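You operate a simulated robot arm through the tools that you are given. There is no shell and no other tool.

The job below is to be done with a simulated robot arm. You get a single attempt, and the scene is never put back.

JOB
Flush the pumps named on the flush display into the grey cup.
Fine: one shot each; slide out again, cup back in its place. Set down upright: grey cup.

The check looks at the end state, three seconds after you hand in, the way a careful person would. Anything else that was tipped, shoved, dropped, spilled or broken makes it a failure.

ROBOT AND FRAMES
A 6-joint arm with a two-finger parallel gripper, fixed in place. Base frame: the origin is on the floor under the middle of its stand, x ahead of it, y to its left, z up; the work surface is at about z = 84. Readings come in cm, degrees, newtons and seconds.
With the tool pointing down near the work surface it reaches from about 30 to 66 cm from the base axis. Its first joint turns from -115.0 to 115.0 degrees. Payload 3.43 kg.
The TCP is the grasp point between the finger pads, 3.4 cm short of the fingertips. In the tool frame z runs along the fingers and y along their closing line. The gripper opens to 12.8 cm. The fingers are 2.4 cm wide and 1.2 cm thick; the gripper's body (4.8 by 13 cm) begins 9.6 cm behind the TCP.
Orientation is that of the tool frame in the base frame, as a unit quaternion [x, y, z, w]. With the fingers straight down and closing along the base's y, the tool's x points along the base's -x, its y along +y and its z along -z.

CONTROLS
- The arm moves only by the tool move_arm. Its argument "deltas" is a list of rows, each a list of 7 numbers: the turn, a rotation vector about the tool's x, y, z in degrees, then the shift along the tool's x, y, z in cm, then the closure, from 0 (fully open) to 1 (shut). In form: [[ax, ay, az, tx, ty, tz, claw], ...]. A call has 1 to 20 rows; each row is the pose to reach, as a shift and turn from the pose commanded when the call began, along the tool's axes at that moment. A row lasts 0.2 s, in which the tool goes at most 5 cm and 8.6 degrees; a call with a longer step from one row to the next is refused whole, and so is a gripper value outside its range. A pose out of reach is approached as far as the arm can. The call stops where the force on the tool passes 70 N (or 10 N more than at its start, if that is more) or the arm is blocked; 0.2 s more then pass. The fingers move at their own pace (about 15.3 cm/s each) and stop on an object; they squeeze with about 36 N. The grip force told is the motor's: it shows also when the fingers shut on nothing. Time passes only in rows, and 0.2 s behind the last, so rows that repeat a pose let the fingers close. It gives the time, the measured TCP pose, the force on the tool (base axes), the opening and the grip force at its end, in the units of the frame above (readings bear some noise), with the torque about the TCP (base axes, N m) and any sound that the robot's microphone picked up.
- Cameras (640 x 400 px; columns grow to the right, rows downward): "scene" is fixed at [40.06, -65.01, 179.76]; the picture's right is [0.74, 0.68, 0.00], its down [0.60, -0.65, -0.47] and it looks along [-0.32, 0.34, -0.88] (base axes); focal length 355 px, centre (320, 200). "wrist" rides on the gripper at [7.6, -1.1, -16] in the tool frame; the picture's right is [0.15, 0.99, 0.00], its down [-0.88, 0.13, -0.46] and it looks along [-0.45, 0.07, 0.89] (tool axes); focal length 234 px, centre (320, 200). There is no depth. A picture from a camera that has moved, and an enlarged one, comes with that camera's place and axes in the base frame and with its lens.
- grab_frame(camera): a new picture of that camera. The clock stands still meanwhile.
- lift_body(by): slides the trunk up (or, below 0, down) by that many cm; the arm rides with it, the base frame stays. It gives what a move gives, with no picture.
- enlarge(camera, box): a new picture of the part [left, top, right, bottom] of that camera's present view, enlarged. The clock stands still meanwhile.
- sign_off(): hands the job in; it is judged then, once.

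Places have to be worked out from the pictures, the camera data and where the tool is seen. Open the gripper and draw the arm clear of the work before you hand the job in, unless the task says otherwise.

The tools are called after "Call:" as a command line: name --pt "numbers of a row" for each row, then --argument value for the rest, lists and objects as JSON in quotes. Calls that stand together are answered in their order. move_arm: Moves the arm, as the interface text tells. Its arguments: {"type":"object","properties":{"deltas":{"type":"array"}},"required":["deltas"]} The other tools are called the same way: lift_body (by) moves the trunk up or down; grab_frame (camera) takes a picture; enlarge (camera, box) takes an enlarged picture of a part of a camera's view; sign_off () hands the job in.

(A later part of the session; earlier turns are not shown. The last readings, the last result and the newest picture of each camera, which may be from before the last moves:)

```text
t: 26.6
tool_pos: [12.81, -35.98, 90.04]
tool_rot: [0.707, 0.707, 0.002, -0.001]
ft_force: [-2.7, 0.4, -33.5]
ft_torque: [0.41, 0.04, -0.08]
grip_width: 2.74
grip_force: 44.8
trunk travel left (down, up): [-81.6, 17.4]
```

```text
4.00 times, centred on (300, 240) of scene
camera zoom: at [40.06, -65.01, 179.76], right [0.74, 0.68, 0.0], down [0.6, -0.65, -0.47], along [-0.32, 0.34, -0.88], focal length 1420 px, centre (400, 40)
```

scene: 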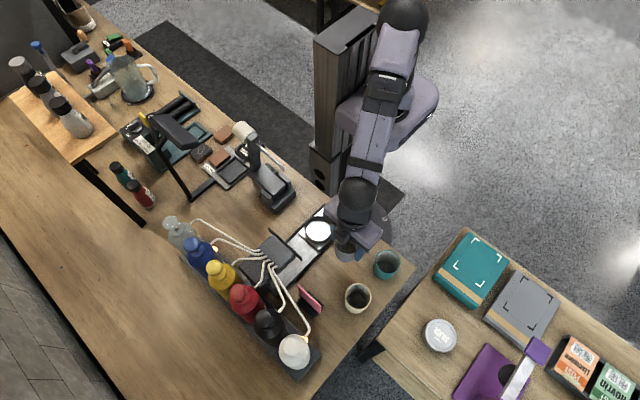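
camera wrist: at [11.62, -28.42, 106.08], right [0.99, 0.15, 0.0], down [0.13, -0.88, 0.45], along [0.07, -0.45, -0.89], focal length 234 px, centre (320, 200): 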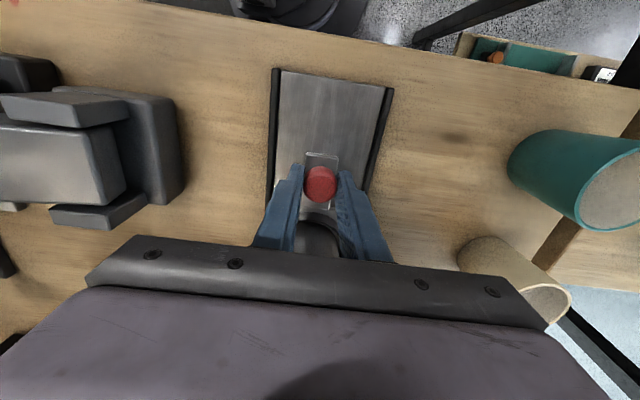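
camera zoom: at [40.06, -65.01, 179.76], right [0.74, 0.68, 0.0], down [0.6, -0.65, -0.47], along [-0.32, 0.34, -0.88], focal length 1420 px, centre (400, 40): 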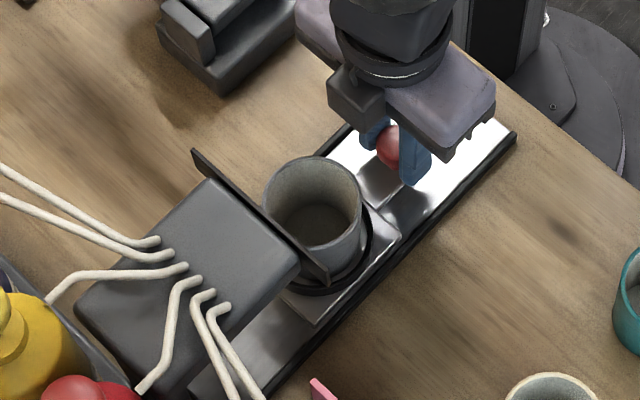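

The slide moved 8 cm and the cup rides along, but the tool feels 33 N downward, so it pulls up on the knob. I lower by a millimetre or so to relieve that and read the force.

Call:
move_arm --pt "0 0 0 0 0 0.1 0.85" --pt "0 0 0 0 0 0.1 0.85"

```text
t: 27.2
tool_pos: [12.84, -35.92, 89.96]
tool_rot: [0.707, 0.707, 0.0, -0.001]
ft_force: [-3.7, 0.7, -23.3]
ft_torque: [1.06, 0.13, -0.05]
grip_width: 2.74
grip_force: 45.0
trunk travel left (down, up): [-81.6, 17.4]
```

Call:
move_arm --pt "0 0 0 0 0 0.1 0.85" --pt "0 0 0 0 0 0.2 0.85" --pt "0 0 0 0 0 0.2 0.85"

```text
t: 28.0
tool_pos: [12.82, -35.96, 90.01]
tool_rot: [0.707, 0.707, 0.0, 0.002]
ft_force: [-5.5, -0.3, 4.8]
ft_torque: [1.34, 0.19, 0.02]
grip_width: 2.74
grip_force: 45.3
trunk travel left (down, up): [-81.6, 17.4]
```

Vertical load is gone. I continue inward another 5 cm while tilting the gripper body back 20° towards the robot, so that it will stay clear of the display.

Call:
move_arm --pt "0 -2 0 -0.448 0 0 0.85" --pt "0 -4 0 -0.895 0 0.004 0.85" --pt "0 -6 0 -1.343 0 0.008 0.85" --pt "0 -8 0 -1.791 0 0.015 0.85" --pt "0 -10 0 -2.24 0 0.023 0.85" --pt "0 -12 0 -2.688 0 0.033 0.85" --pt "0 -14 0 -3.137 0 0.045 0.85" --pt "0 -16 0 -3.587 0 0.058 0.85" --pt "0 -18 0 -4.036 0 0.073 0.85" --pt "0 -20 0 -4.487 0 0.09 0.85"

Call:
grab_frame --camera "wrist"

Call:
enlarge --camera "scene" --box '[240, 190, 360, 290]'

```text
t: 30.2
tool_pos: [12.79, -40.47, 89.72]
tool_rot: [0.696, 0.696, -0.123, 0.123]
ft_force: [7.7, -0.1, 0.0]
ft_torque: [0.98, -0.03, 0.15]
grip_width: 2.78
grip_force: 45.5
trunk travel left (down, up): [-81.6, 17.4]
```

```text
taken
camera wrist: at [11.6, -27.91, 102.14], right [0.99, 0.14, -0.05], down [0.13, -0.67, 0.73], along [0.07, -0.73, -0.68], focal length 234 px, centre (320, 200)
```

wrist: 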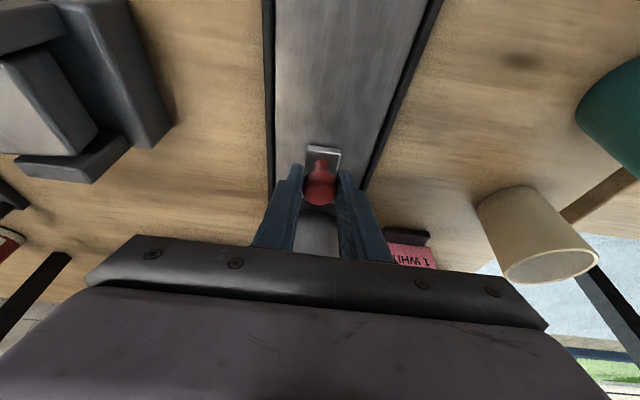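

```text
4.00 times, centred on (300, 240) of scene
camera zoom: at [40.06, -65.01, 179.76], right [0.74, 0.68, 0.0], down [0.6, -0.65, -0.47], along [-0.32, 0.34, -0.88], focal length 1420 px, centre (400, 40)
```

zoom: 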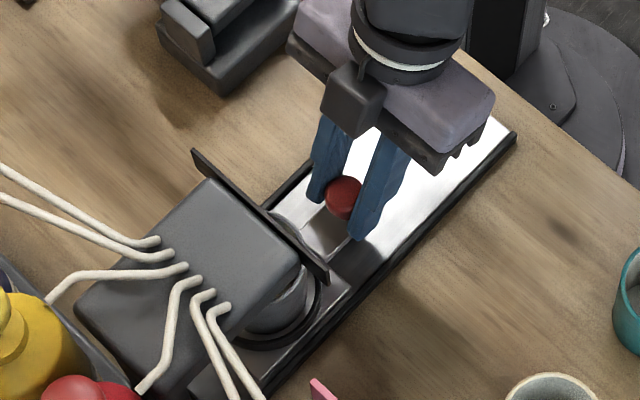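

The cup passes below the display with room. I continue another 4 cm in base -y at the same tilt, slowly.

Call:
move_arm --pt "0 0 0 -0.376 0.03 0.137 0.85" --pt "0 0 0 -0.752 0.05 0.274 0.85" --pt "0 0 0 -1.128 0.05 0.41 0.85" --pt "0 0 0 -1.504 0.05 0.547 0.85" --pt "0 0 0 -1.88 0.05 0.684 0.85" --pt "0 0 0 -2.256 0.05 0.821 0.85" --pt "0 0 0 -2.632 0.05 0.958 0.85" --pt "0 0 0 -3.008 0.05 1.094 0.85" --pt "0 0 0 -3.384 0.05 1.231 0.85" --pt "0 0 0 -3.76 0.05 1.368 0.85"

Call:
grab_frame --camera "wrist"

Call:
enlarge --camera "scene" --box '[240, 190, 360, 290]'

```text
t: 32.4
tool_pos: [12.77, -43.29, 89.72]
tool_rot: [0.697, 0.697, -0.121, 0.117]
ft_force: [12.8, 37.6, 10.2]
ft_torque: [0.39, -0.29, 0.09]
grip_width: 2.73
grip_force: 45.3
trunk travel left (down, up): [-81.6, 17.4]
```

```text
taken
camera wrist: at [11.67, -30.9, 102.27], right [0.99, 0.14, -0.05], down [0.13, -0.68, 0.72], along [0.06, -0.72, -0.69], focal length 234 px, centre (320, 200)
```

wrist: 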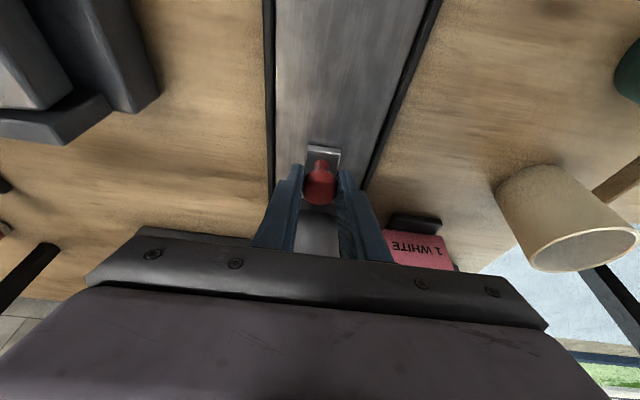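

```text
4.00 times, centred on (300, 240) of scene
camera zoom: at [40.06, -65.01, 179.76], right [0.74, 0.68, 0.0], down [0.6, -0.65, -0.47], along [-0.32, 0.34, -0.88], focal length 1420 px, centre (400, 40)
```

zoom: 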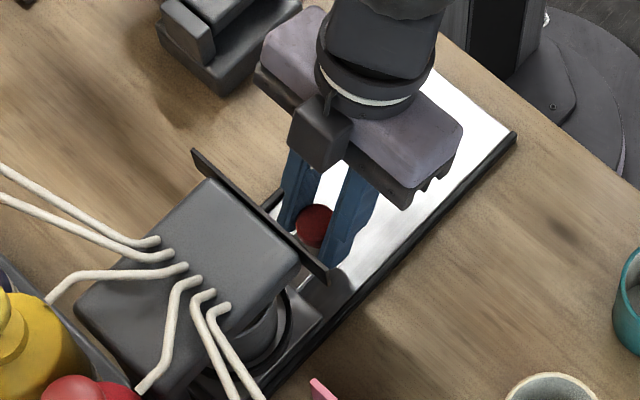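

The measured y stopped at -43.3 with 37 N against it, so after about 16 cm travel the slide meets something. I take out the sideways load (+x 12.8 N) and look closer at the rig before deciding whether this is the end stop.

Call:
move_arm --pt "0 0 0 0.5 0.12 -0.18 0.85" --pt "0 0 0 0.8 0.12 -0.29 0.85" --pt "0 0 0 0.8 0.12 -0.29 0.85"

Call:
enlarge --camera "scene" --box '[250, 215, 340, 290]'

Call:
enlarge --camera "wrist" --box '[250, 130, 450, 280]'

```text
t: 33.2
tool_pos: [12.88, -43.39, 89.59]
tool_rot: [0.697, 0.696, -0.123, 0.122]
ft_force: [-2.0, 8.8, -11.7]
ft_torque: [0.07, 0.17, -0.12]
grip_width: 2.73
grip_force: 45.1
trunk travel left (down, up): [-81.6, 17.4]
```

```text
5.33 times, centred on (295, 252) of scene
camera zoom: at [40.06, -65.01, 179.76], right [0.74, 0.68, 0.0], down [0.6, -0.65, -0.47], along [-0.32, 0.34, -0.88], focal length 1893 px, centre (453, -80)
```

zoom: 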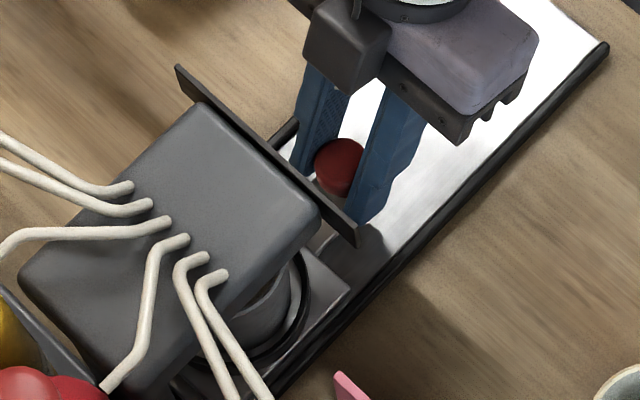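

```text
2.67 times, centred on (350, 205) of wrist
camera zoom: at [11.63, -30.79, 102.16], right [0.99, 0.14, -0.05], down [0.13, -0.67, 0.73], along [0.07, -0.73, -0.68], focal length 624 px, centre (240, 187)
```

zoom: 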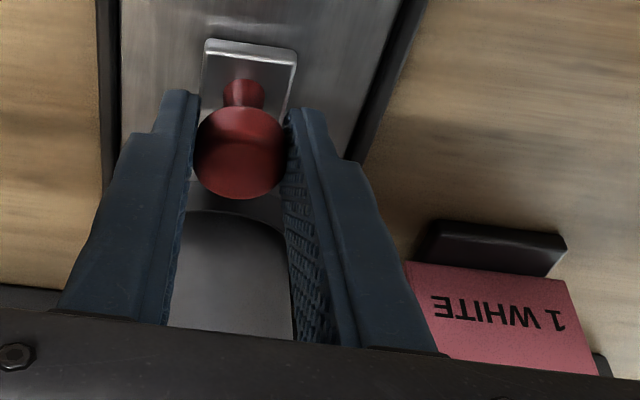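

Call:
enlarge --camera "scene" --box '[275, 245, 320, 290]'

Call:
enlarge --camera "wrist" --box '[290, 190, 360, 260]'

```text
8.89 times, centred on (298, 268) of scene
camera zoom: at [40.06, -65.01, 179.76], right [0.74, 0.68, 0.0], down [0.6, -0.65, -0.47], along [-0.32, 0.34, -0.88], focal length 3156 px, centre (520, -400)
```

zoom: 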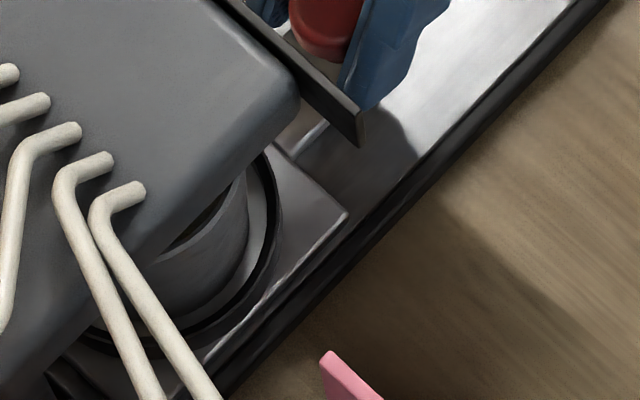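

```text
5.71 times, centred on (325, 225) of wrist
camera zoom: at [11.63, -30.79, 102.16], right [0.99, 0.14, -0.05], down [0.13, -0.67, 0.73], along [0.07, -0.73, -0.68], focal length 1338 px, centre (291, 57)
```

zoom: 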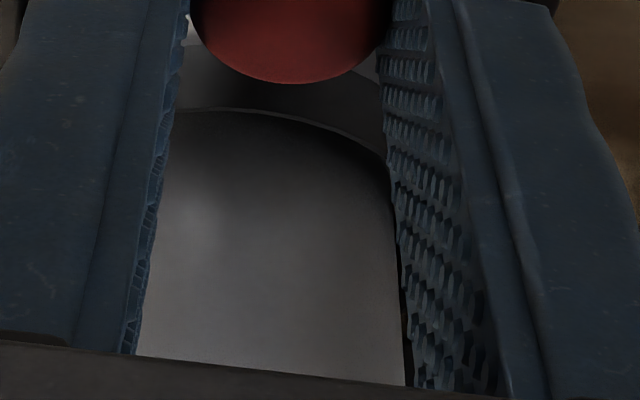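

The stop is firm: backing off 0.85 cm of command only took the force from 37 N to 9 N, with no movement, and friction before was near zero. The plate corner has travelled 16 cm, and the cup still stands in its ring. I release the knob and retreat along the tool axis.

Call:
move_arm --pt "0 0 0 0.15 0 0.05 0.85" --pt "0 0 0 0.15 0 0.05 0.75" --pt "0 0 0 0.15 0 0.05 0.65" --pt "0 0 0 0.15 0 0.05 0.6" --pt "0 0 0 0.15 0 -1.5 0.6" --pt "0 0 0 0.15 0 -4 0.6" --pt "0 0 0 0.15 0 -7 0.6" --pt "0 0 0 0.15 0 -10 0.6" --pt "0 0 0 0.15 0 -14 0.6" --pt "0 0 0 0.15 0 -14 0.6"

Call:
grab_frame --camera "wrist"

Call:
enlarge --camera "scene" --box '[240, 190, 360, 290]'

```text
t: 35.4
tool_pos: [13.06, -38.73, 102.81]
tool_rot: [0.696, 0.697, -0.122, 0.123]
ft_force: [-0.7, 0.0, -0.4]
ft_torque: [0.04, 0.0, -0.01]
grip_width: 5.14
grip_force: 0.0
trunk travel left (down, up): [-81.6, 17.4]
```

```text
taken
camera wrist: at [11.96, -26.2, 115.35], right [0.99, 0.14, -0.05], down [0.13, -0.67, 0.73], along [0.07, -0.73, -0.68], focal length 234 px, centre (320, 200)
```

wrist: 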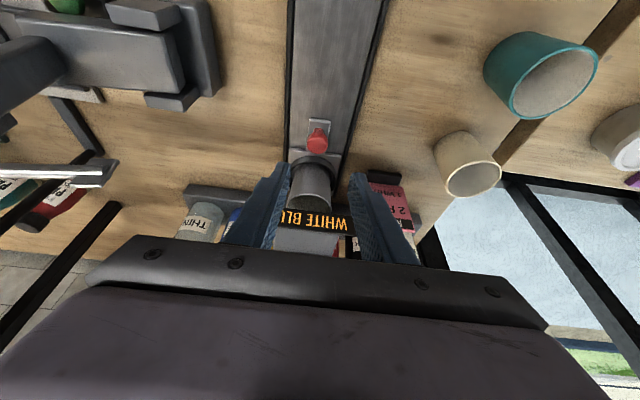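

```text
4.00 times, centred on (300, 240) of scene
camera zoom: at [40.06, -65.01, 179.76], right [0.74, 0.68, 0.0], down [0.6, -0.65, -0.47], along [-0.32, 0.34, -0.88], focal length 1420 px, centre (400, 40)
```

zoom: 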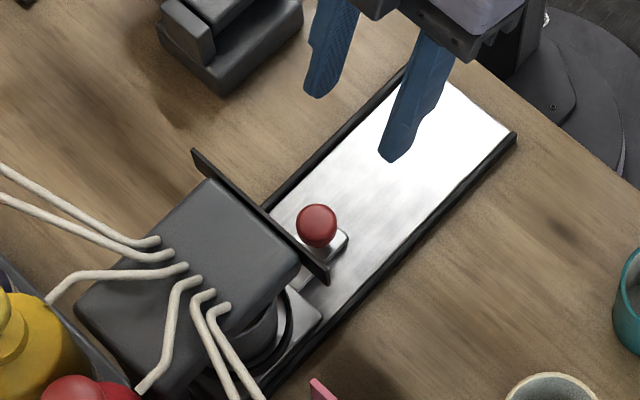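

Call:
enlarge --camera "wrist" --box '[260, 110, 380, 250]'

```text
2.86 times, centred on (320, 180) of wrist
camera zoom: at [11.96, -26.2, 115.35], right [0.99, 0.14, -0.05], down [0.13, -0.67, 0.73], along [0.07, -0.73, -0.68], focal length 669 px, centre (320, 257)
```

zoom: 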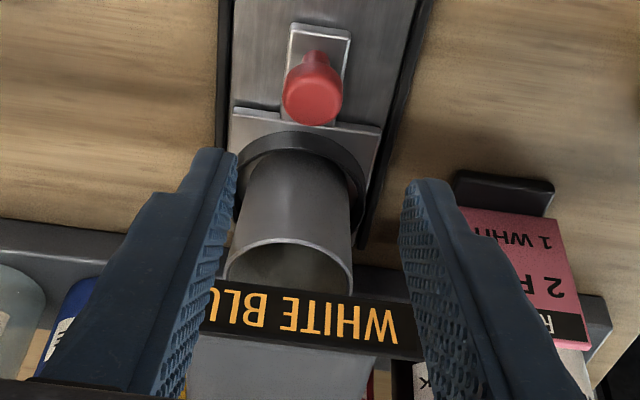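

The cup stands upright below the head and the slide stayed home. Next come the pumps: I rise to z≈125, level the tool and close the fingers.

Call:
move_arm --pt "0 0 0 -1.25 0 -3.45 0.6" --pt "0 5 0 -2.5 0 -6.9 0.7" --pt "0 10 0 -3.76 0 -10.35 0.8" --pt "0 15 0 -5.0 0 -13.8 0.9" --pt "0 20 0 -6.26 0 -17.25 1.0" --pt "0 20 0 -7.52 0 -20.7 1.0" --pt "0 20 0 -7.52 0 -20.7 1.0"

Call:
grab_frame --camera "wrist"

```text
t: 37.0
tool_pos: [13.16, -38.47, 125.17]
tool_rot: [0.707, 0.707, 0.001, -0.001]
ft_force: [0.0, 0.6, 0.1]
ft_torque: [0.01, -0.04, -0.01]
grip_width: 0.0
grip_force: 33.3
trunk travel left (down, up): [-81.6, 17.4]
```

```text
taken
camera wrist: at [11.84, -30.98, 141.29], right [0.99, 0.15, 0.0], down [0.13, -0.88, 0.45], along [0.07, -0.45, -0.89], focal length 234 px, centre (320, 200)
```

wrist: 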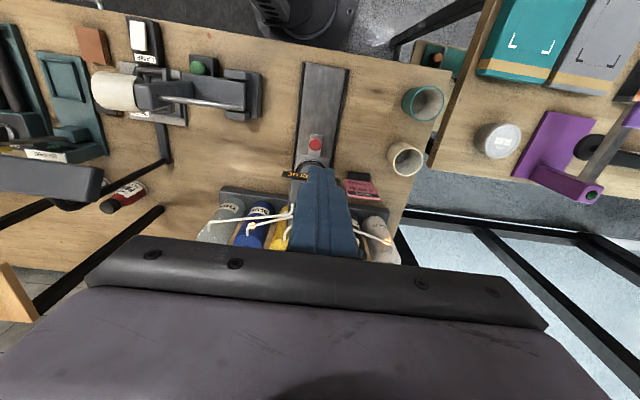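

Fingers closed. I move to hover over the blue pump at about (2.1, -63.7) with the tips several cm above it, and see if that is in reach.

Call:
move_arm --pt "0 0 0 -3 -1.3 0 1" --pt "0 0 0 -7 -3 0 1" --pt "0 0 0 -11 -4.8 0 1" --pt "0 0 0 -15 -6.6 0 1" --pt "0 0 0 -19 -8.4 0 1" --pt "0 0 0 -22.5 -9.8 0 1" --pt "0 0 0 -25.2 -11 0 1" --pt "0 0 0 -25.2 -11 2.5 1" --pt "0 0 0 -25.2 -11 5 1" --pt "0 0 0 -25.2 -11 5 1"

Call:
grab_frame --camera "wrist"

Call:
grab_frame --camera "scene"

```text
t: 39.2
tool_pos: [3.7, -52.6, 118.15]
tool_rot: [0.708, 0.707, 0.0, 0.0]
ft_force: [0.1, 0.6, -0.3]
ft_torque: [-0.02, 0.01, 0.01]
grip_width: 0.0
grip_force: 33.1
out of reach, approached as far as the arm can: row 3, 4, 5, 6, 7, 8, 9, 10
trunk travel left (down, up): [-81.6, 17.4]
```

```text
taken
camera wrist: at [2.5, -45.04, 134.2], right [0.99, 0.15, 0.0], down [0.13, -0.88, 0.46], along [0.07, -0.45, -0.89], focal length 234 px, centre (320, 200)
```

wrist: 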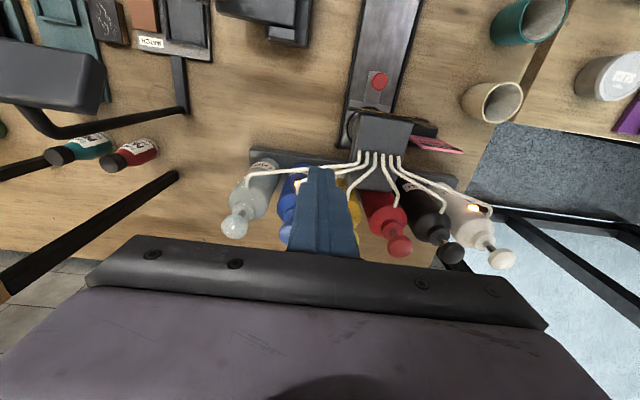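

```text
taken
```

scene: 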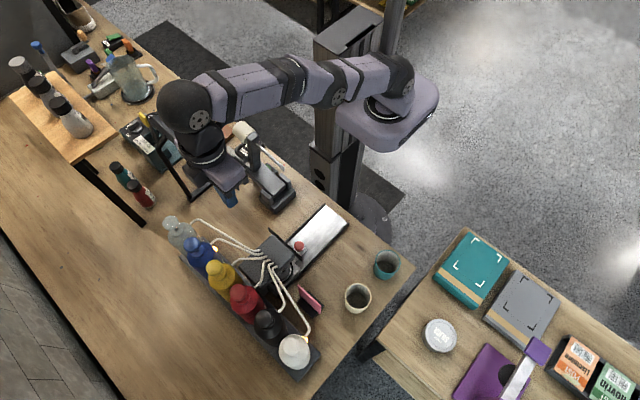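

At this height the vertical tool only reaches 52.7 cm: the wrist is far above the shoulder. I raise the trunk by 17 cm to bring the shoulder level closer, and I will then tilt the fingers outward for more reach.

Call:
lift_body --by 17

```text
t: 41.1
tool_pos: [3.56, -52.57, 135.07]
tool_rot: [0.707, 0.708, 0.0, 0.0]
ft_force: [-0.8, 0.6, -0.6]
ft_torque: [-0.02, 0.01, 0.03]
grip_width: 0.0
grip_force: 33.0
trunk travel left (down, up): [-98.6, 0.4]
```

Trunk is up. I tilt the fingers 30° outward and go to a hover near the blue pump, staying above z≈120.

Call:
move_arm --pt "0 -6 0 -2.5 -0.3 3 1" --pt "0 -12 0 -5 -0.6 6 1" --pt "0 -18 0 -7.5 -1 9 1" --pt "0 -24 0 -9.5 -1.2 12 1" --pt "0 -30 0 -10.5 -1.4 14.5 1" --pt "0 -30 0 -10.5 -1.4 14.5 1"

Call:
grab_frame --camera "wrist"

Call:
enlarge --camera "scene" --box '[130, 170, 290, 280]'

```text
t: 42.5
tool_pos: [2.25, -63.13, 120.7]
tool_rot: [0.683, 0.683, -0.183, 0.184]
ft_force: [0.1, -0.8, 0.4]
ft_torque: [-0.03, -0.03, 0.0]
grip_width: 0.0
grip_force: 32.7
trunk travel left (down, up): [-98.6, 0.4]
```

```text
taken
camera wrist: at [1.08, -48.61, 130.84], right [0.99, 0.13, -0.07], down [0.13, -0.53, 0.84], along [0.07, -0.84, -0.54], focal length 234 px, centre (320, 200)
```

wrist: 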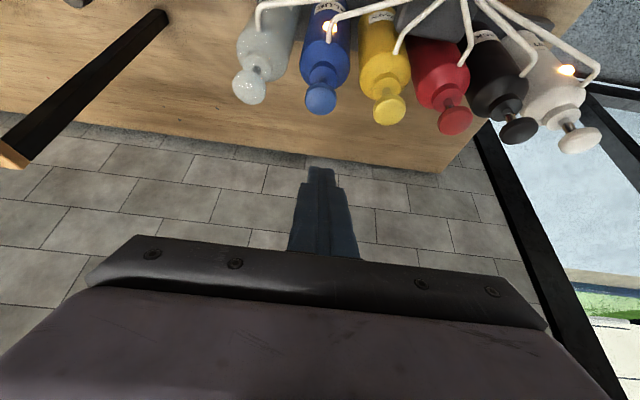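

```text
3.64 times, centred on (210, 225) of scene
camera zoom: at [40.06, -65.01, 179.76], right [0.74, 0.68, 0.0], down [0.6, -0.65, -0.47], along [-0.32, 0.34, -0.88], focal length 1291 px, centre (720, 109)
```

zoom: 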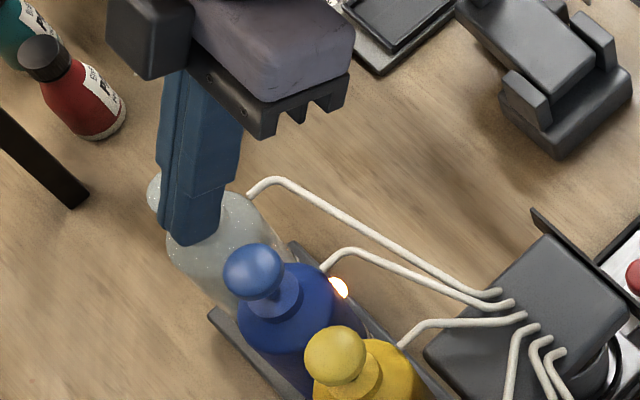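

In reach now. I enlarge the wrist view to fix the positions of the pump heads from here.

Call:
enlarge --camera "wrist" --box '[220, 30, 440, 190]'

Call:
enlarge --camera "scene" --box '[165, 220, 225, 270]'

Call:
enlarge --camera "wrist" --box '[420, 20, 640, 180]'

```text
2.50 times, centred on (330, 110) of wrist
camera zoom: at [1.08, -48.61, 130.84], right [0.99, 0.13, -0.07], down [0.13, -0.53, 0.84], along [0.07, -0.84, -0.54], focal length 585 px, centre (295, 425)
```

zoom: 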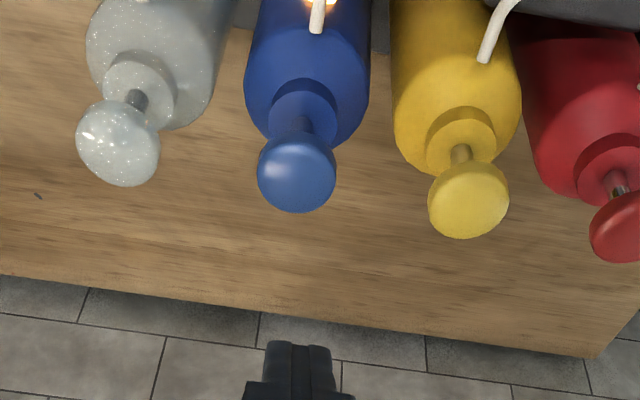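

```text
8.00 times, centred on (195, 245) of scene
camera zoom: at [40.06, -65.01, 179.76], right [0.74, 0.68, 0.0], down [0.6, -0.65, -0.47], along [-0.32, 0.34, -0.88], focal length 2840 px, centre (1320, -160)
```

zoom: 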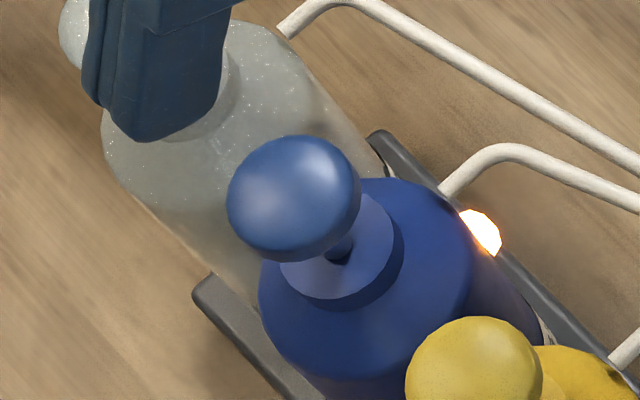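

```text
2.50 times, centred on (530, 100) of wrist
camera zoom: at [1.08, -48.61, 130.84], right [0.99, 0.13, -0.07], down [0.13, -0.53, 0.84], along [0.07, -0.84, -0.54], focal length 585 px, centre (-205, 450)
```

zoom: 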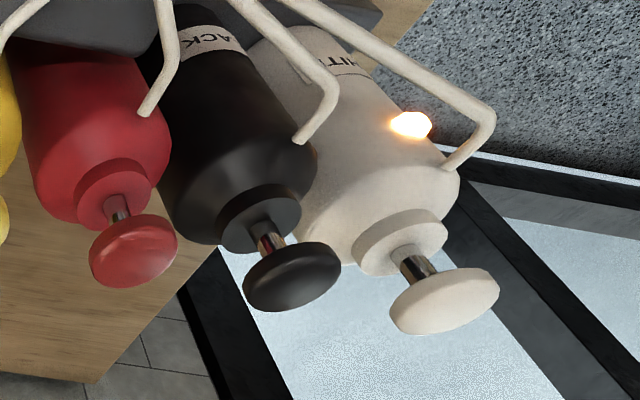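

Refined positions: pump heads spaced 7.5 cm in x at y≈-63.6; blue at x≈1.5, white at x≈31.4, tops near z≈109. I align the fingertip edge over blue and come down to about 1 cm above it.

Call:
move_arm --pt "0 0 0 0.13 -0.65 -0.075 1" --pt "0 0 0 1.33 -0.65 2.0 1" --pt "0 0 0 2.53 -0.65 4.08 1" --pt "0 0 0 3.68 -0.65 6.07 1" --pt "0 0 0 3.68 -0.65 6.07 1"

Call:
enlarge --camera "wrist" --box '[240, 90, 400, 230]'

Call:
enlarge --camera "scene" --box '[150, 210, 240, 280]'

```text
t: 43.7
tool_pos: [1.7, -62.86, 113.78]
tool_rot: [0.683, 0.683, -0.183, 0.183]
ft_force: [0.3, -0.9, -0.4]
ft_torque: [-0.01, -0.01, 0.03]
grip_width: 0.0
grip_force: 33.1
trunk travel left (down, up): [-98.6, 0.4]
```

```text
2.86 times, centred on (320, 160) of wrist
camera zoom: at [0.48, -48.37, 123.84], right [0.99, 0.13, -0.07], down [0.13, -0.53, 0.84], along [0.07, -0.84, -0.55], focal length 669 px, centre (320, 314)
```

zoom: 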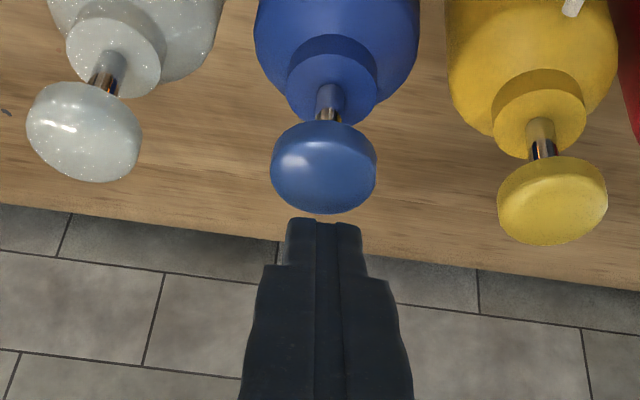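

```text
5.71 times, centred on (195, 245) of scene
camera zoom: at [40.06, -65.01, 179.76], right [0.74, 0.68, 0.0], down [0.6, -0.65, -0.47], along [-0.32, 0.34, -0.88], focal length 2029 px, centre (1034, -57)
```

zoom: 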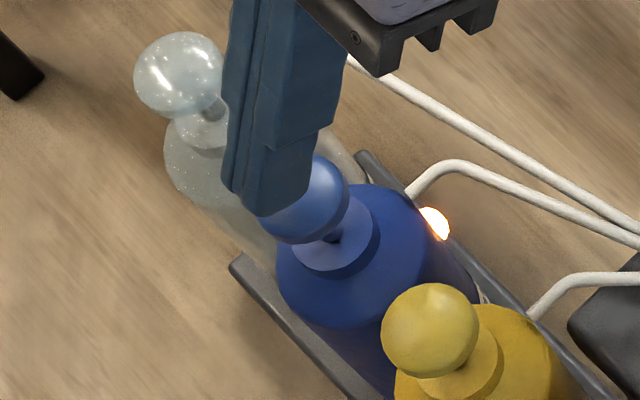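

The tip is centred over the blue head within 0.2 cm. I correct by that, and lower to first contact.

Call:
move_arm --pt "0 0 0 0.173 -0.15 -0.1 1" --pt "0 0 0 0.373 -0.15 0.246 1" --pt "0 0 0 0.573 -0.15 0.593 1" --pt "0 0 0 0.673 -0.15 0.766 1" --pt "0 0 0 0.673 -0.15 0.766 1"

Call:
enlarge --camera "wrist" --box '[240, 90, 400, 230]'

Call:
enlarge --camera "scene" --box '[170, 220, 220, 260]'

```text
t: 44.9
tool_pos: [1.47, -62.75, 112.46]
tool_rot: [0.683, 0.683, -0.183, 0.184]
ft_force: [0.3, 0.2, 0.0]
ft_torque: [0.0, -0.02, 0.02]
grip_width: 0.0
grip_force: 32.8
trunk travel left (down, up): [-98.6, 0.4]
```

```text
2.86 times, centred on (320, 160) of wrist
camera zoom: at [0.38, -48.21, 122.65], right [0.99, 0.13, -0.07], down [0.13, -0.53, 0.84], along [0.07, -0.84, -0.55], focal length 669 px, centre (320, 314)
```

zoom: 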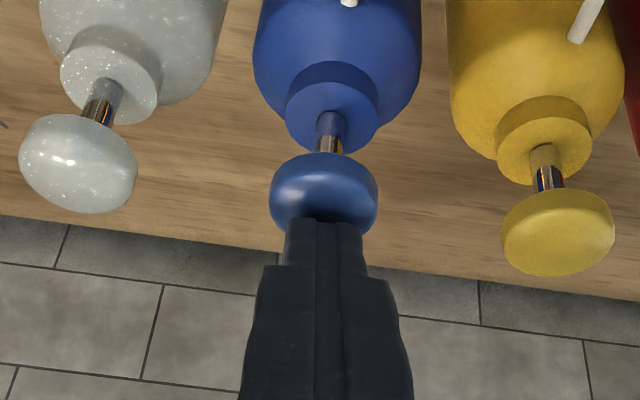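

```text
10.00 times, centred on (195, 240) of scene
camera zoom: at [40.06, -65.01, 179.76], right [0.74, 0.68, 0.0], down [0.6, -0.65, -0.47], along [-0.32, 0.34, -0.88], focal length 3550 px, centre (1570, -200)
```

zoom: 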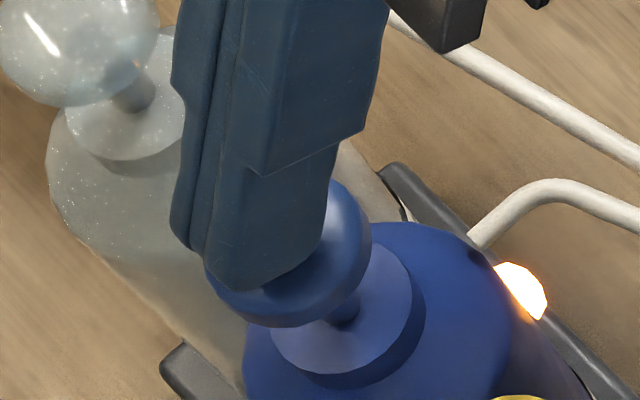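

Still no contact; the real tip edge seems about 0.35 cm too far out, so I shift 0.35 cm towards the robot and continue down in small steps.

Call:
move_arm --pt "0 0 0 0.303 0 -0.175 1" --pt "0 0 0 0.403 0 -0.002 1" --pt "0 0 0 0.503 0 0.171 1" --pt "0 0 0 0.603 0 0.345 1" --pt "0 0 0 0.603 0 0.345 1"

Call:
enlarge --camera "wrist" --box '[240, 90, 400, 230]'

Call:
enlarge --camera "scene" --box '[170, 220, 220, 260]'

```text
t: 46.1
tool_pos: [1.62, -62.32, 111.96]
tool_rot: [0.683, 0.683, -0.183, 0.184]
ft_force: [-1.1, -0.6, 3.3]
ft_torque: [-0.1, -0.02, -0.04]
grip_width: 0.0
grip_force: 33.0
trunk travel left (down, up): [-98.6, 0.4]
```

```text
2.86 times, centred on (320, 160) of wrist
camera zoom: at [0.35, -47.79, 122.07], right [0.99, 0.13, -0.07], down [0.13, -0.53, 0.84], along [0.07, -0.84, -0.54], focal length 669 px, centre (320, 314)
```

zoom: 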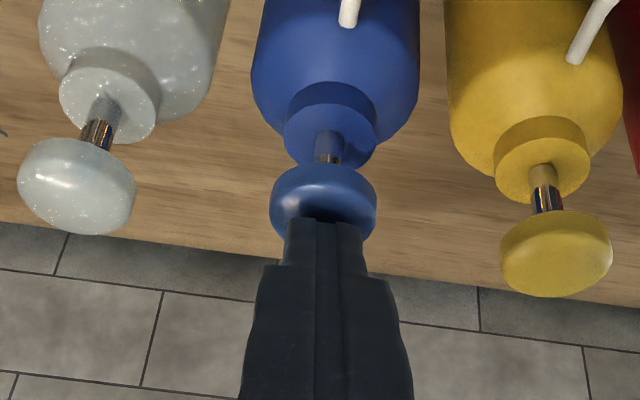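

```text
10.00 times, centred on (195, 240) of scene
camera zoom: at [40.06, -65.01, 179.76], right [0.74, 0.68, 0.0], down [0.6, -0.65, -0.47], along [-0.32, 0.34, -0.88], focal length 3550 px, centre (1570, -200)
```

zoom: 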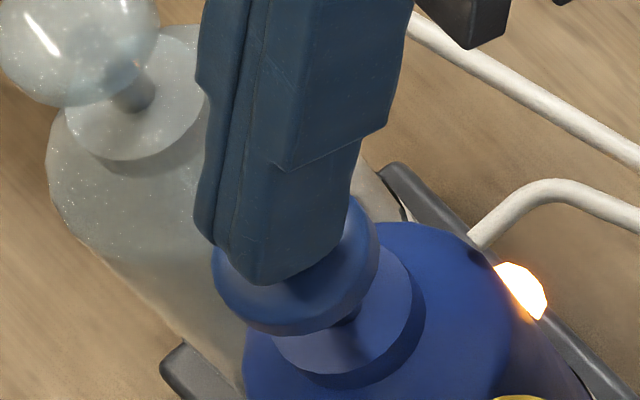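

Contact with 3 N and the head has begun to sink. I press on straight down, steadily, another 1.5 cm.

Call:
move_arm --pt "0 0 0 0.15 0 0.26 1" --pt "0 0 0 0.3 0 0.52 1" --pt "0 0 0 0.45 0 0.78 1" --pt "0 0 0 0.6 0 1.04 1" --pt "0 0 0 0.75 0 1.3 1"

Call:
enlarge --camera "wrist" --box '[240, 90, 400, 230]'

```text
t: 47.3
tool_pos: [1.56, -62.39, 110.98]
tool_rot: [0.683, 0.682, -0.187, 0.185]
ft_force: [1.5, 1.5, 21.8]
ft_torque: [-0.09, -0.03, -0.01]
grip_width: 0.0
grip_force: 32.5
trunk travel left (down, up): [-98.6, 0.4]
```

```text
2.86 times, centred on (320, 160) of wrist
camera zoom: at [0.36, -47.68, 120.95], right [0.99, 0.13, -0.08], down [0.13, -0.53, 0.84], along [0.07, -0.84, -0.54], focal length 669 px, centre (320, 314)
```

zoom: 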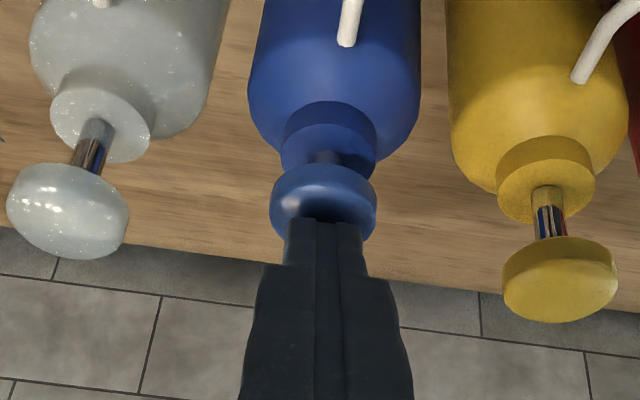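

22 N at 1.2 cm depression fits a spring, and a little stem is still visible. I keep pressing further down.

Call:
move_arm --pt "0 0 0 0.125 0 0.217 1" --pt "0 0 0 0.25 0 0.433 1" --pt "0 0 0 0.375 0 0.65 1" --pt "0 0 0 0.375 0 0.65 1"

Call:
enlarge --camera "wrist" --box '[240, 90, 400, 230]'

```text
t: 48.3
tool_pos: [1.53, -62.24, 110.85]
tool_rot: [0.681, 0.681, -0.191, 0.19]
ft_force: [4.3, 8.2, 40.8]
ft_torque: [-0.06, -0.12, 0.01]
grip_width: 0.0
grip_force: 33.1
trunk travel left (down, up): [-98.6, 0.4]
```

```text
2.86 times, centred on (320, 160) of wrist
camera zoom: at [0.36, -47.52, 120.58], right [0.99, 0.13, -0.08], down [0.13, -0.52, 0.85], along [0.07, -0.85, -0.53], focal length 669 px, centre (320, 314)
```

zoom: 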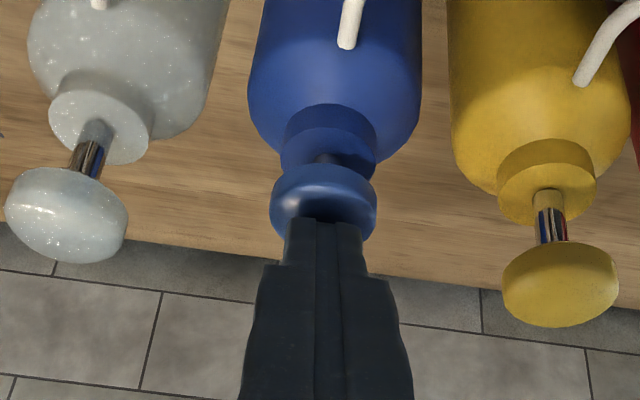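

Force rose to 41 N with hardly any travel, so the pump is at its bottom stop. I press a touch more to be sure, then release straight up in one motion.

Call:
move_arm --pt "0 0 0 0.1 0 0.173 1" --pt "0 0 0 0.2 0 0.346 1" --pt "0 0 0 0.2 0 0.346 1"

Call:
enlarge --camera "wrist" --box '[240, 90, 400, 230]'

```text
t: 49.1
tool_pos: [1.58, -62.33, 110.81]
tool_rot: [0.681, 0.68, -0.194, 0.191]
ft_force: [5.7, 10.4, 47.1]
ft_torque: [0.04, -0.2, 0.07]
grip_width: 0.0
grip_force: 33.4
trunk travel left (down, up): [-98.6, 0.4]
```

```text
2.86 times, centred on (320, 160) of wrist
camera zoom: at [0.37, -47.47, 120.46], right [0.99, 0.12, -0.08], down [0.13, -0.51, 0.85], along [0.07, -0.85, -0.52], focal length 669 px, centre (320, 314)
```

zoom: 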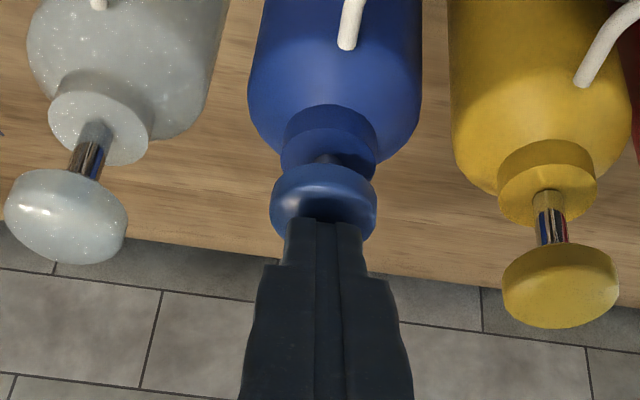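

Bottomed out for certain (no motion, 47 N). Now I release straight up by 9 cm.

Call:
move_arm --pt "0 0 0 -0.5 0 -0.866 1" --pt "0 0 0 -1.25 0 -2.165 1" --pt "0 0 0 -2.25 0 -3.9 1" --pt "0 0 0 -3.5 0 -6.06 1" --pt "0 0 0 -4.75 0 -8.23 1" --pt "0 0 0 -4.75 0 -8.23 1"

Call:
grab_frame --camera "wrist"

Call:
grab_frame --camera "scene"

```text
t: 50.5
tool_pos: [1.46, -62.33, 118.88]
tool_rot: [0.682, 0.684, -0.182, 0.183]
ft_force: [1.7, -1.0, 0.3]
ft_torque: [0.0, -0.01, -0.02]
grip_width: 0.0
grip_force: 33.2
trunk travel left (down, up): [-98.6, 0.4]
```

```text
taken
camera wrist: at [0.29, -47.82, 129.03], right [0.99, 0.13, -0.07], down [0.13, -0.54, 0.83], along [0.07, -0.83, -0.55], focal length 234 px, centre (320, 200)
```

wrist: 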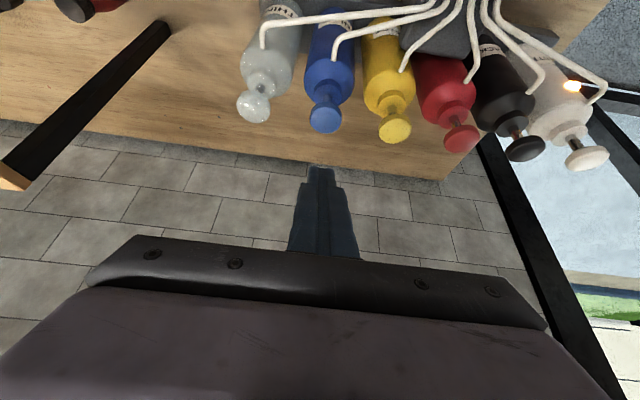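

```text
taken
```

scene: 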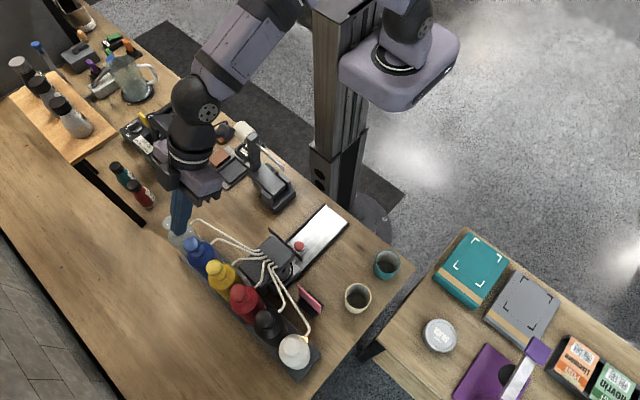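

The blue lamp has gone out: the blue shot counted, and its head is up again. The white lamp is still lit. I move over to the white pump at height, yawing the tool 26° so that the tilt points radially there.

Call:
move_arm --pt "0 0 0 -1 0.5 -1.73 1" --pt "-1.65 0 -2.86 -1 3.7 -1.73 1" --pt "-3.3 0 -5.72 -1 7.4 -1.73 1" --pt "-4.95 0 -8.57 -1 11 -1.73 1" --pt "-6.6 0 -11.43 -1 14.7 -1.73 1" --pt "-8.25 0 -14.29 -1 18.3 -1.73 1" --pt "-9.9 0 -17.15 -1 22 -1.73 1" --pt "-11.55 0 -20 -1 25.7 -1.73 1" --pt "-13.2 0 -22.86 -1 29.3 -1.73 1" --pt "-13.2 0 -22.86 -1 29.3 -1.73 1"

Call:
grab_frame --camera "wrist"

Call:
enlarge --camera "scene" --box '[220, 250, 380, 390]'

```text
t: 52.7
tool_pos: [30.83, -62.35, 121.04]
tool_rot: [0.509, 0.821, -0.137, 0.22]
ft_force: [0.2, 0.7, 0.0]
ft_torque: [-0.01, 0.0, -0.02]
grip_width: 0.01
grip_force: 33.1
trunk travel left (down, up): [-98.6, 0.4]
```

```text
taken
camera wrist: at [23.29, -49.87, 131.07], right [0.83, 0.55, -0.07], down [0.35, -0.42, 0.83], along [0.43, -0.72, -0.55], focal length 234 px, centre (320, 200)
```

wrist: 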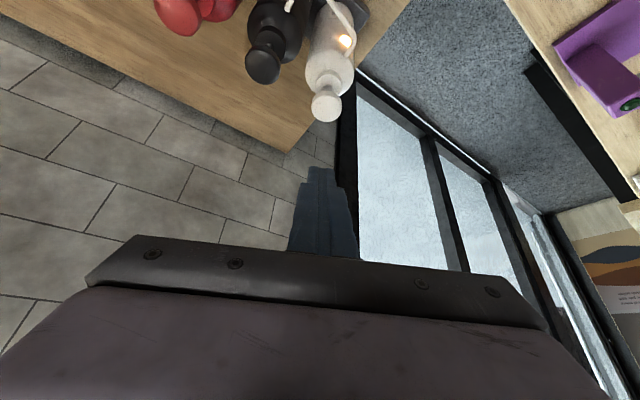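

```text
2.86 times, centred on (300, 320) of scene
camera zoom: at [40.06, -65.01, 179.76], right [0.74, 0.68, 0.0], down [0.6, -0.65, -0.47], along [-0.32, 0.34, -0.88], focal length 1014 px, centre (377, -143)
```

zoom: 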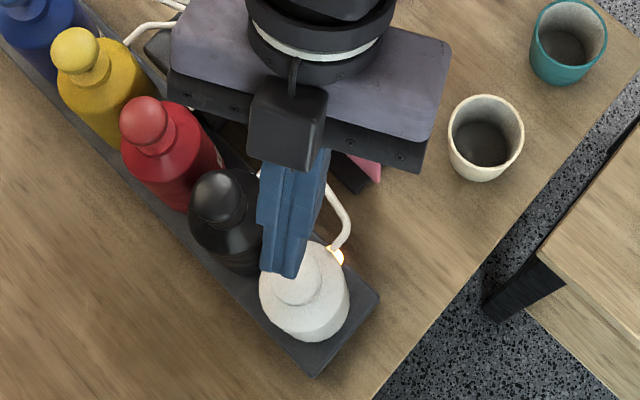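

Reached, at the planned place; the wrist view confirms the white head at (31.4, -63.6). I lower to about 1.5 cm above it and check alignment.

Call:
move_arm --pt "0 0 0 1.2 0 2.08 1" --pt "0 0 0 2.4 0 4.16 1" --pt "0 0 0 3.6 0 6.235 1" --pt "0 0 0 3.6 0 6.235 1"

Call:
enlarge --camera "wrist" --box '[240, 90, 400, 230]'

Call:
enlarge --camera "scene" --box '[260, 310, 330, 380]'

```text
t: 53.7
tool_pos: [30.84, -62.32, 113.88]
tool_rot: [0.509, 0.821, -0.136, 0.22]
ft_force: [-0.5, 0.1, -0.5]
ft_torque: [-0.01, -0.01, -0.01]
grip_width: 0.02
grip_force: 33.2
trunk travel left (down, up): [-98.6, 0.4]
```

```text
2.86 times, centred on (320, 160) of wrist
camera zoom: at [23.17, -49.74, 123.93], right [0.83, 0.55, -0.07], down [0.35, -0.42, 0.84], along [0.43, -0.72, -0.54], focal length 669 px, centre (320, 314)
```

zoom: 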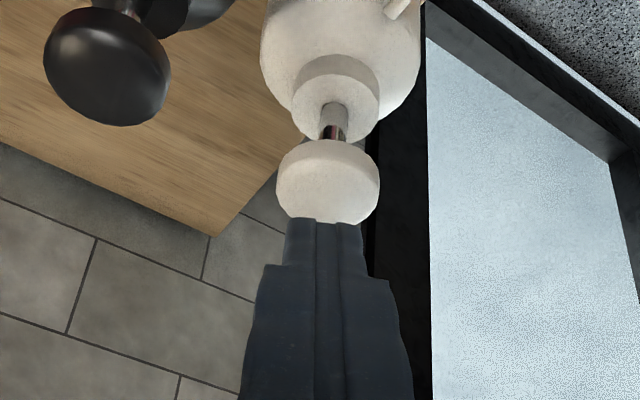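

```text
5.71 times, centred on (295, 345) of scene
camera zoom: at [40.06, -65.01, 179.76], right [0.74, 0.68, 0.0], down [0.6, -0.65, -0.47], along [-0.32, 0.34, -0.88], focal length 2029 px, centre (463, -629)
```

zoom: 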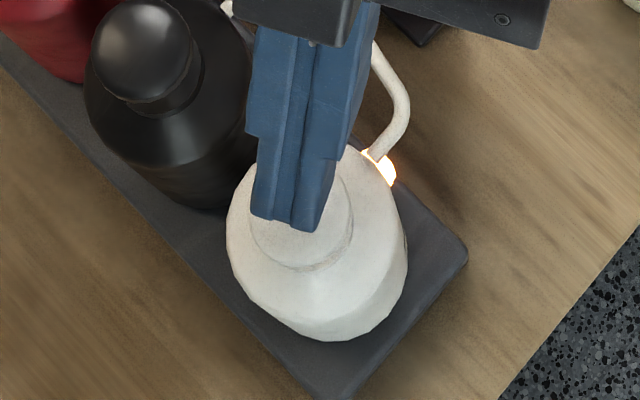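

Alignment is good (tip column 325 against head centre 328). I lower to contact.

Call:
move_arm --pt "0 0 0 0.2 0 0.346 1" --pt "0 0 0 0.4 0 0.693 1" --pt "0 0 0 0.6 0 1.04 1" --pt "0 0 0 0.75 0 1.3 1" --pt "0 0 0 0.75 0 1.3 1"

Call:
enlarge --camera "wrist" --box '[240, 90, 400, 230]'

```text
t: 54.9
tool_pos: [30.94, -62.44, 112.28]
tool_rot: [0.509, 0.821, -0.137, 0.221]
ft_force: [0.8, -0.7, 2.4]
ft_torque: [-0.06, -0.02, -0.03]
grip_width: 0.01
grip_force: 33.3
trunk travel left (down, up): [-98.6, 0.4]
```

```text
2.86 times, centred on (320, 160) of wrist
camera zoom: at [23.29, -49.89, 122.33], right [0.83, 0.55, -0.07], down [0.35, -0.42, 0.84], along [0.43, -0.72, -0.54], focal length 669 px, centre (320, 314)
```

zoom: 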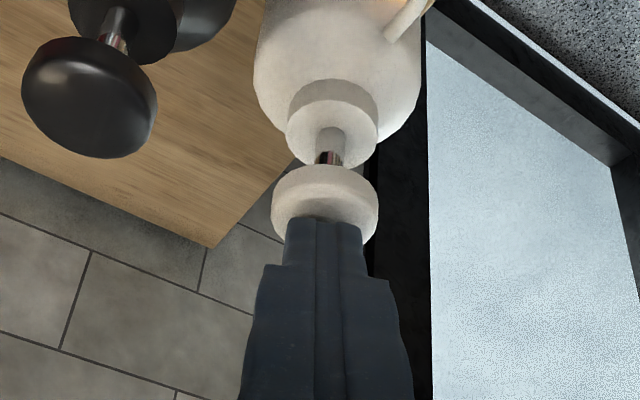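

Contact with 2.4 N. I press steadily down through the full stroke.

Call:
move_arm --pt "0 0 0 0.15 0 0.26 1" --pt "0 0 0 0.3 0 0.52 1" --pt "0 0 0 0.45 0 0.78 1" --pt "0 0 0 0.6 0 1.04 1" --pt "0 0 0 0.75 0 1.3 1" --pt "0 0 0 0.9 0 1.56 1" --pt "0 0 0 1.05 0 1.82 1" --pt "0 0 0 1.2 0 2.08 1" --pt "0 0 0 1.2 0 2.08 1"

Call:
enlarge --camera "wrist" --box '[240, 90, 400, 230]'

```text
t: 56.9
tool_pos: [30.84, -62.34, 110.91]
tool_rot: [0.507, 0.819, -0.142, 0.228]
ft_force: [6.3, 4.5, 33.7]
ft_torque: [-0.08, -0.31, -0.04]
grip_width: 0.02
grip_force: 32.7
trunk travel left (down, up): [-98.6, 0.4]
```

```text
2.86 times, centred on (320, 160) of wrist
camera zoom: at [23.18, -49.63, 120.69], right [0.83, 0.55, -0.08], down [0.35, -0.41, 0.85], along [0.43, -0.73, -0.53], focal length 669 px, centre (320, 314)
```

zoom: 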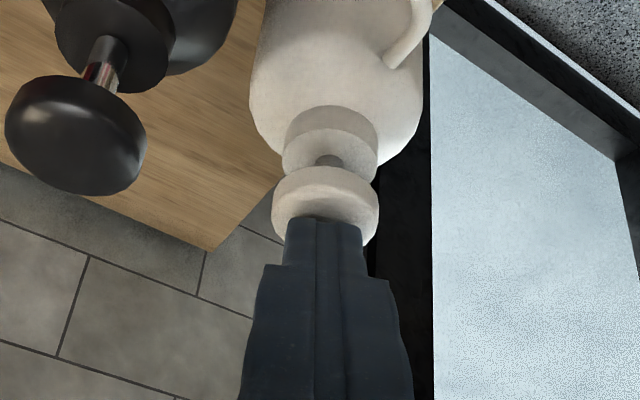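

Depth and force now match blue's bottom stop. I press a little further, as before, to be sure of the full stroke.

Call:
move_arm --pt "0 0 0 0.12 0 0.21 1" --pt "0 0 0 0.25 0 0.433 1" --pt "0 0 0 0.25 0 0.433 1"

Call:
grab_frame --camera "wrist"

```text
t: 57.7
tool_pos: [30.77, -62.3, 110.82]
tool_rot: [0.508, 0.817, -0.145, 0.23]
ft_force: [4.2, 11.3, 42.2]
ft_torque: [0.08, -0.28, 0.07]
grip_width: 0.0
grip_force: 32.5
trunk travel left (down, up): [-98.6, 0.4]
```

```text
taken
camera wrist: at [23.15, -49.55, 120.5], right [0.83, 0.55, -0.08], down [0.35, -0.4, 0.85], along [0.44, -0.73, -0.52], focal length 234 px, centre (320, 200)
```

wrist: 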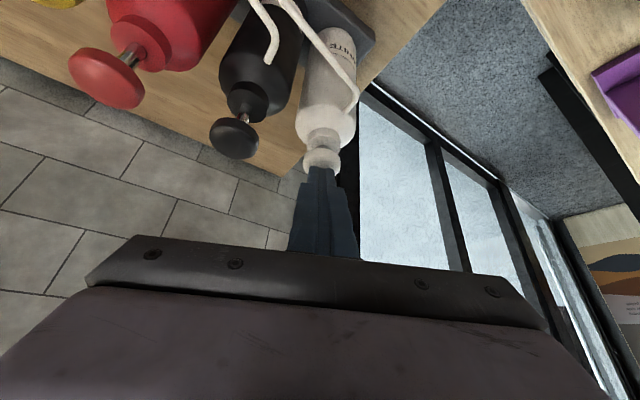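

The white lamp is out too, so the shot is delivered. I release straight up.

Call:
move_arm --pt "0 0 0 -0.5 0 -0.866 1" --pt "0 0 0 -1.25 0 -2.165 1" --pt "0 0 0 -2.25 0 -3.9 1" --pt "0 0 0 -3.5 0 -6.06 1" --pt "0 0 0 -5 0 -8.66 1" --pt "0 0 0 -6.5 0 -11.26 1" --pt "0 0 0 -6.5 0 -11.26 1"

Call:
grab_frame --camera "scene"

Call:
grab_frame --camera "wrist"

```text
t: 59.3
tool_pos: [31.28, -62.19, 122.08]
tool_rot: [0.509, 0.821, -0.136, 0.22]
ft_force: [0.2, -0.1, -0.4]
ft_torque: [0.01, -0.01, -0.02]
grip_width: 0.0
grip_force: 32.6
trunk travel left (down, up): [-98.6, 0.4]
```

```text
taken
```

scene: 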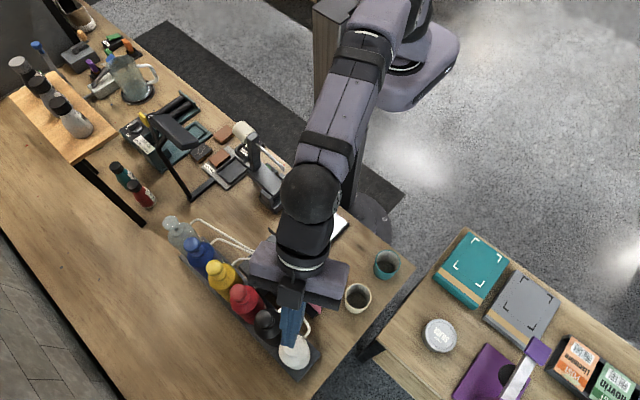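

```text
taken
camera wrist: at [23.75, -49.75, 132.18], right [0.83, 0.55, -0.07], down [0.35, -0.42, 0.83], along [0.43, -0.72, -0.55], focal length 234 px, centre (320, 200)
```

wrist: 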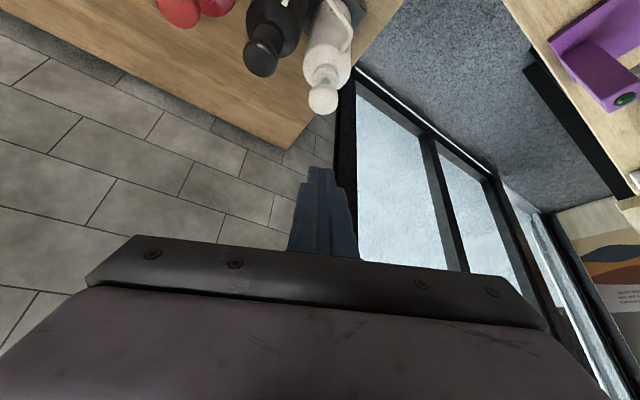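

Both lamps are out and both heads are up again. I retreat up and back to above the slide while levelling the tool.

Call:
move_arm --pt "0.8625 3.679 3.219 2.045 -0.71 -3.779 1" --pt "1.725 7.358 6.438 4.09 -1.42 -7.558 1" --pt "2.5875 11.037 9.657 6.135 -2.13 -11.337 1" --pt "3.45 14.716 12.876 8.18 -2.84 -15.116 1" --pt "4.3125 18.395 16.095 10.225 -3.55 -18.895 1" --pt "5.175 22.074 19.314 12.27 -4.26 -22.674 1" --pt "6.0375 25.753 22.533 14.315 -4.97 -26.453 1" --pt "6.9 29.43 25.75 16.36 -5.68 -30.23 1" --pt "6.9 29.43 25.75 16.36 -5.68 -30.23 1"

```text
t: 61.3
tool_pos: [12.81, -38.67, 140.04]
tool_rot: [0.707, 0.707, 0.0, 0.0]
ft_force: [0.3, 0.6, -0.8]
ft_torque: [0.01, 0.01, 0.02]
grip_width: 0.0
grip_force: 33.1
trunk travel left (down, up): [-98.6, 0.4]
```

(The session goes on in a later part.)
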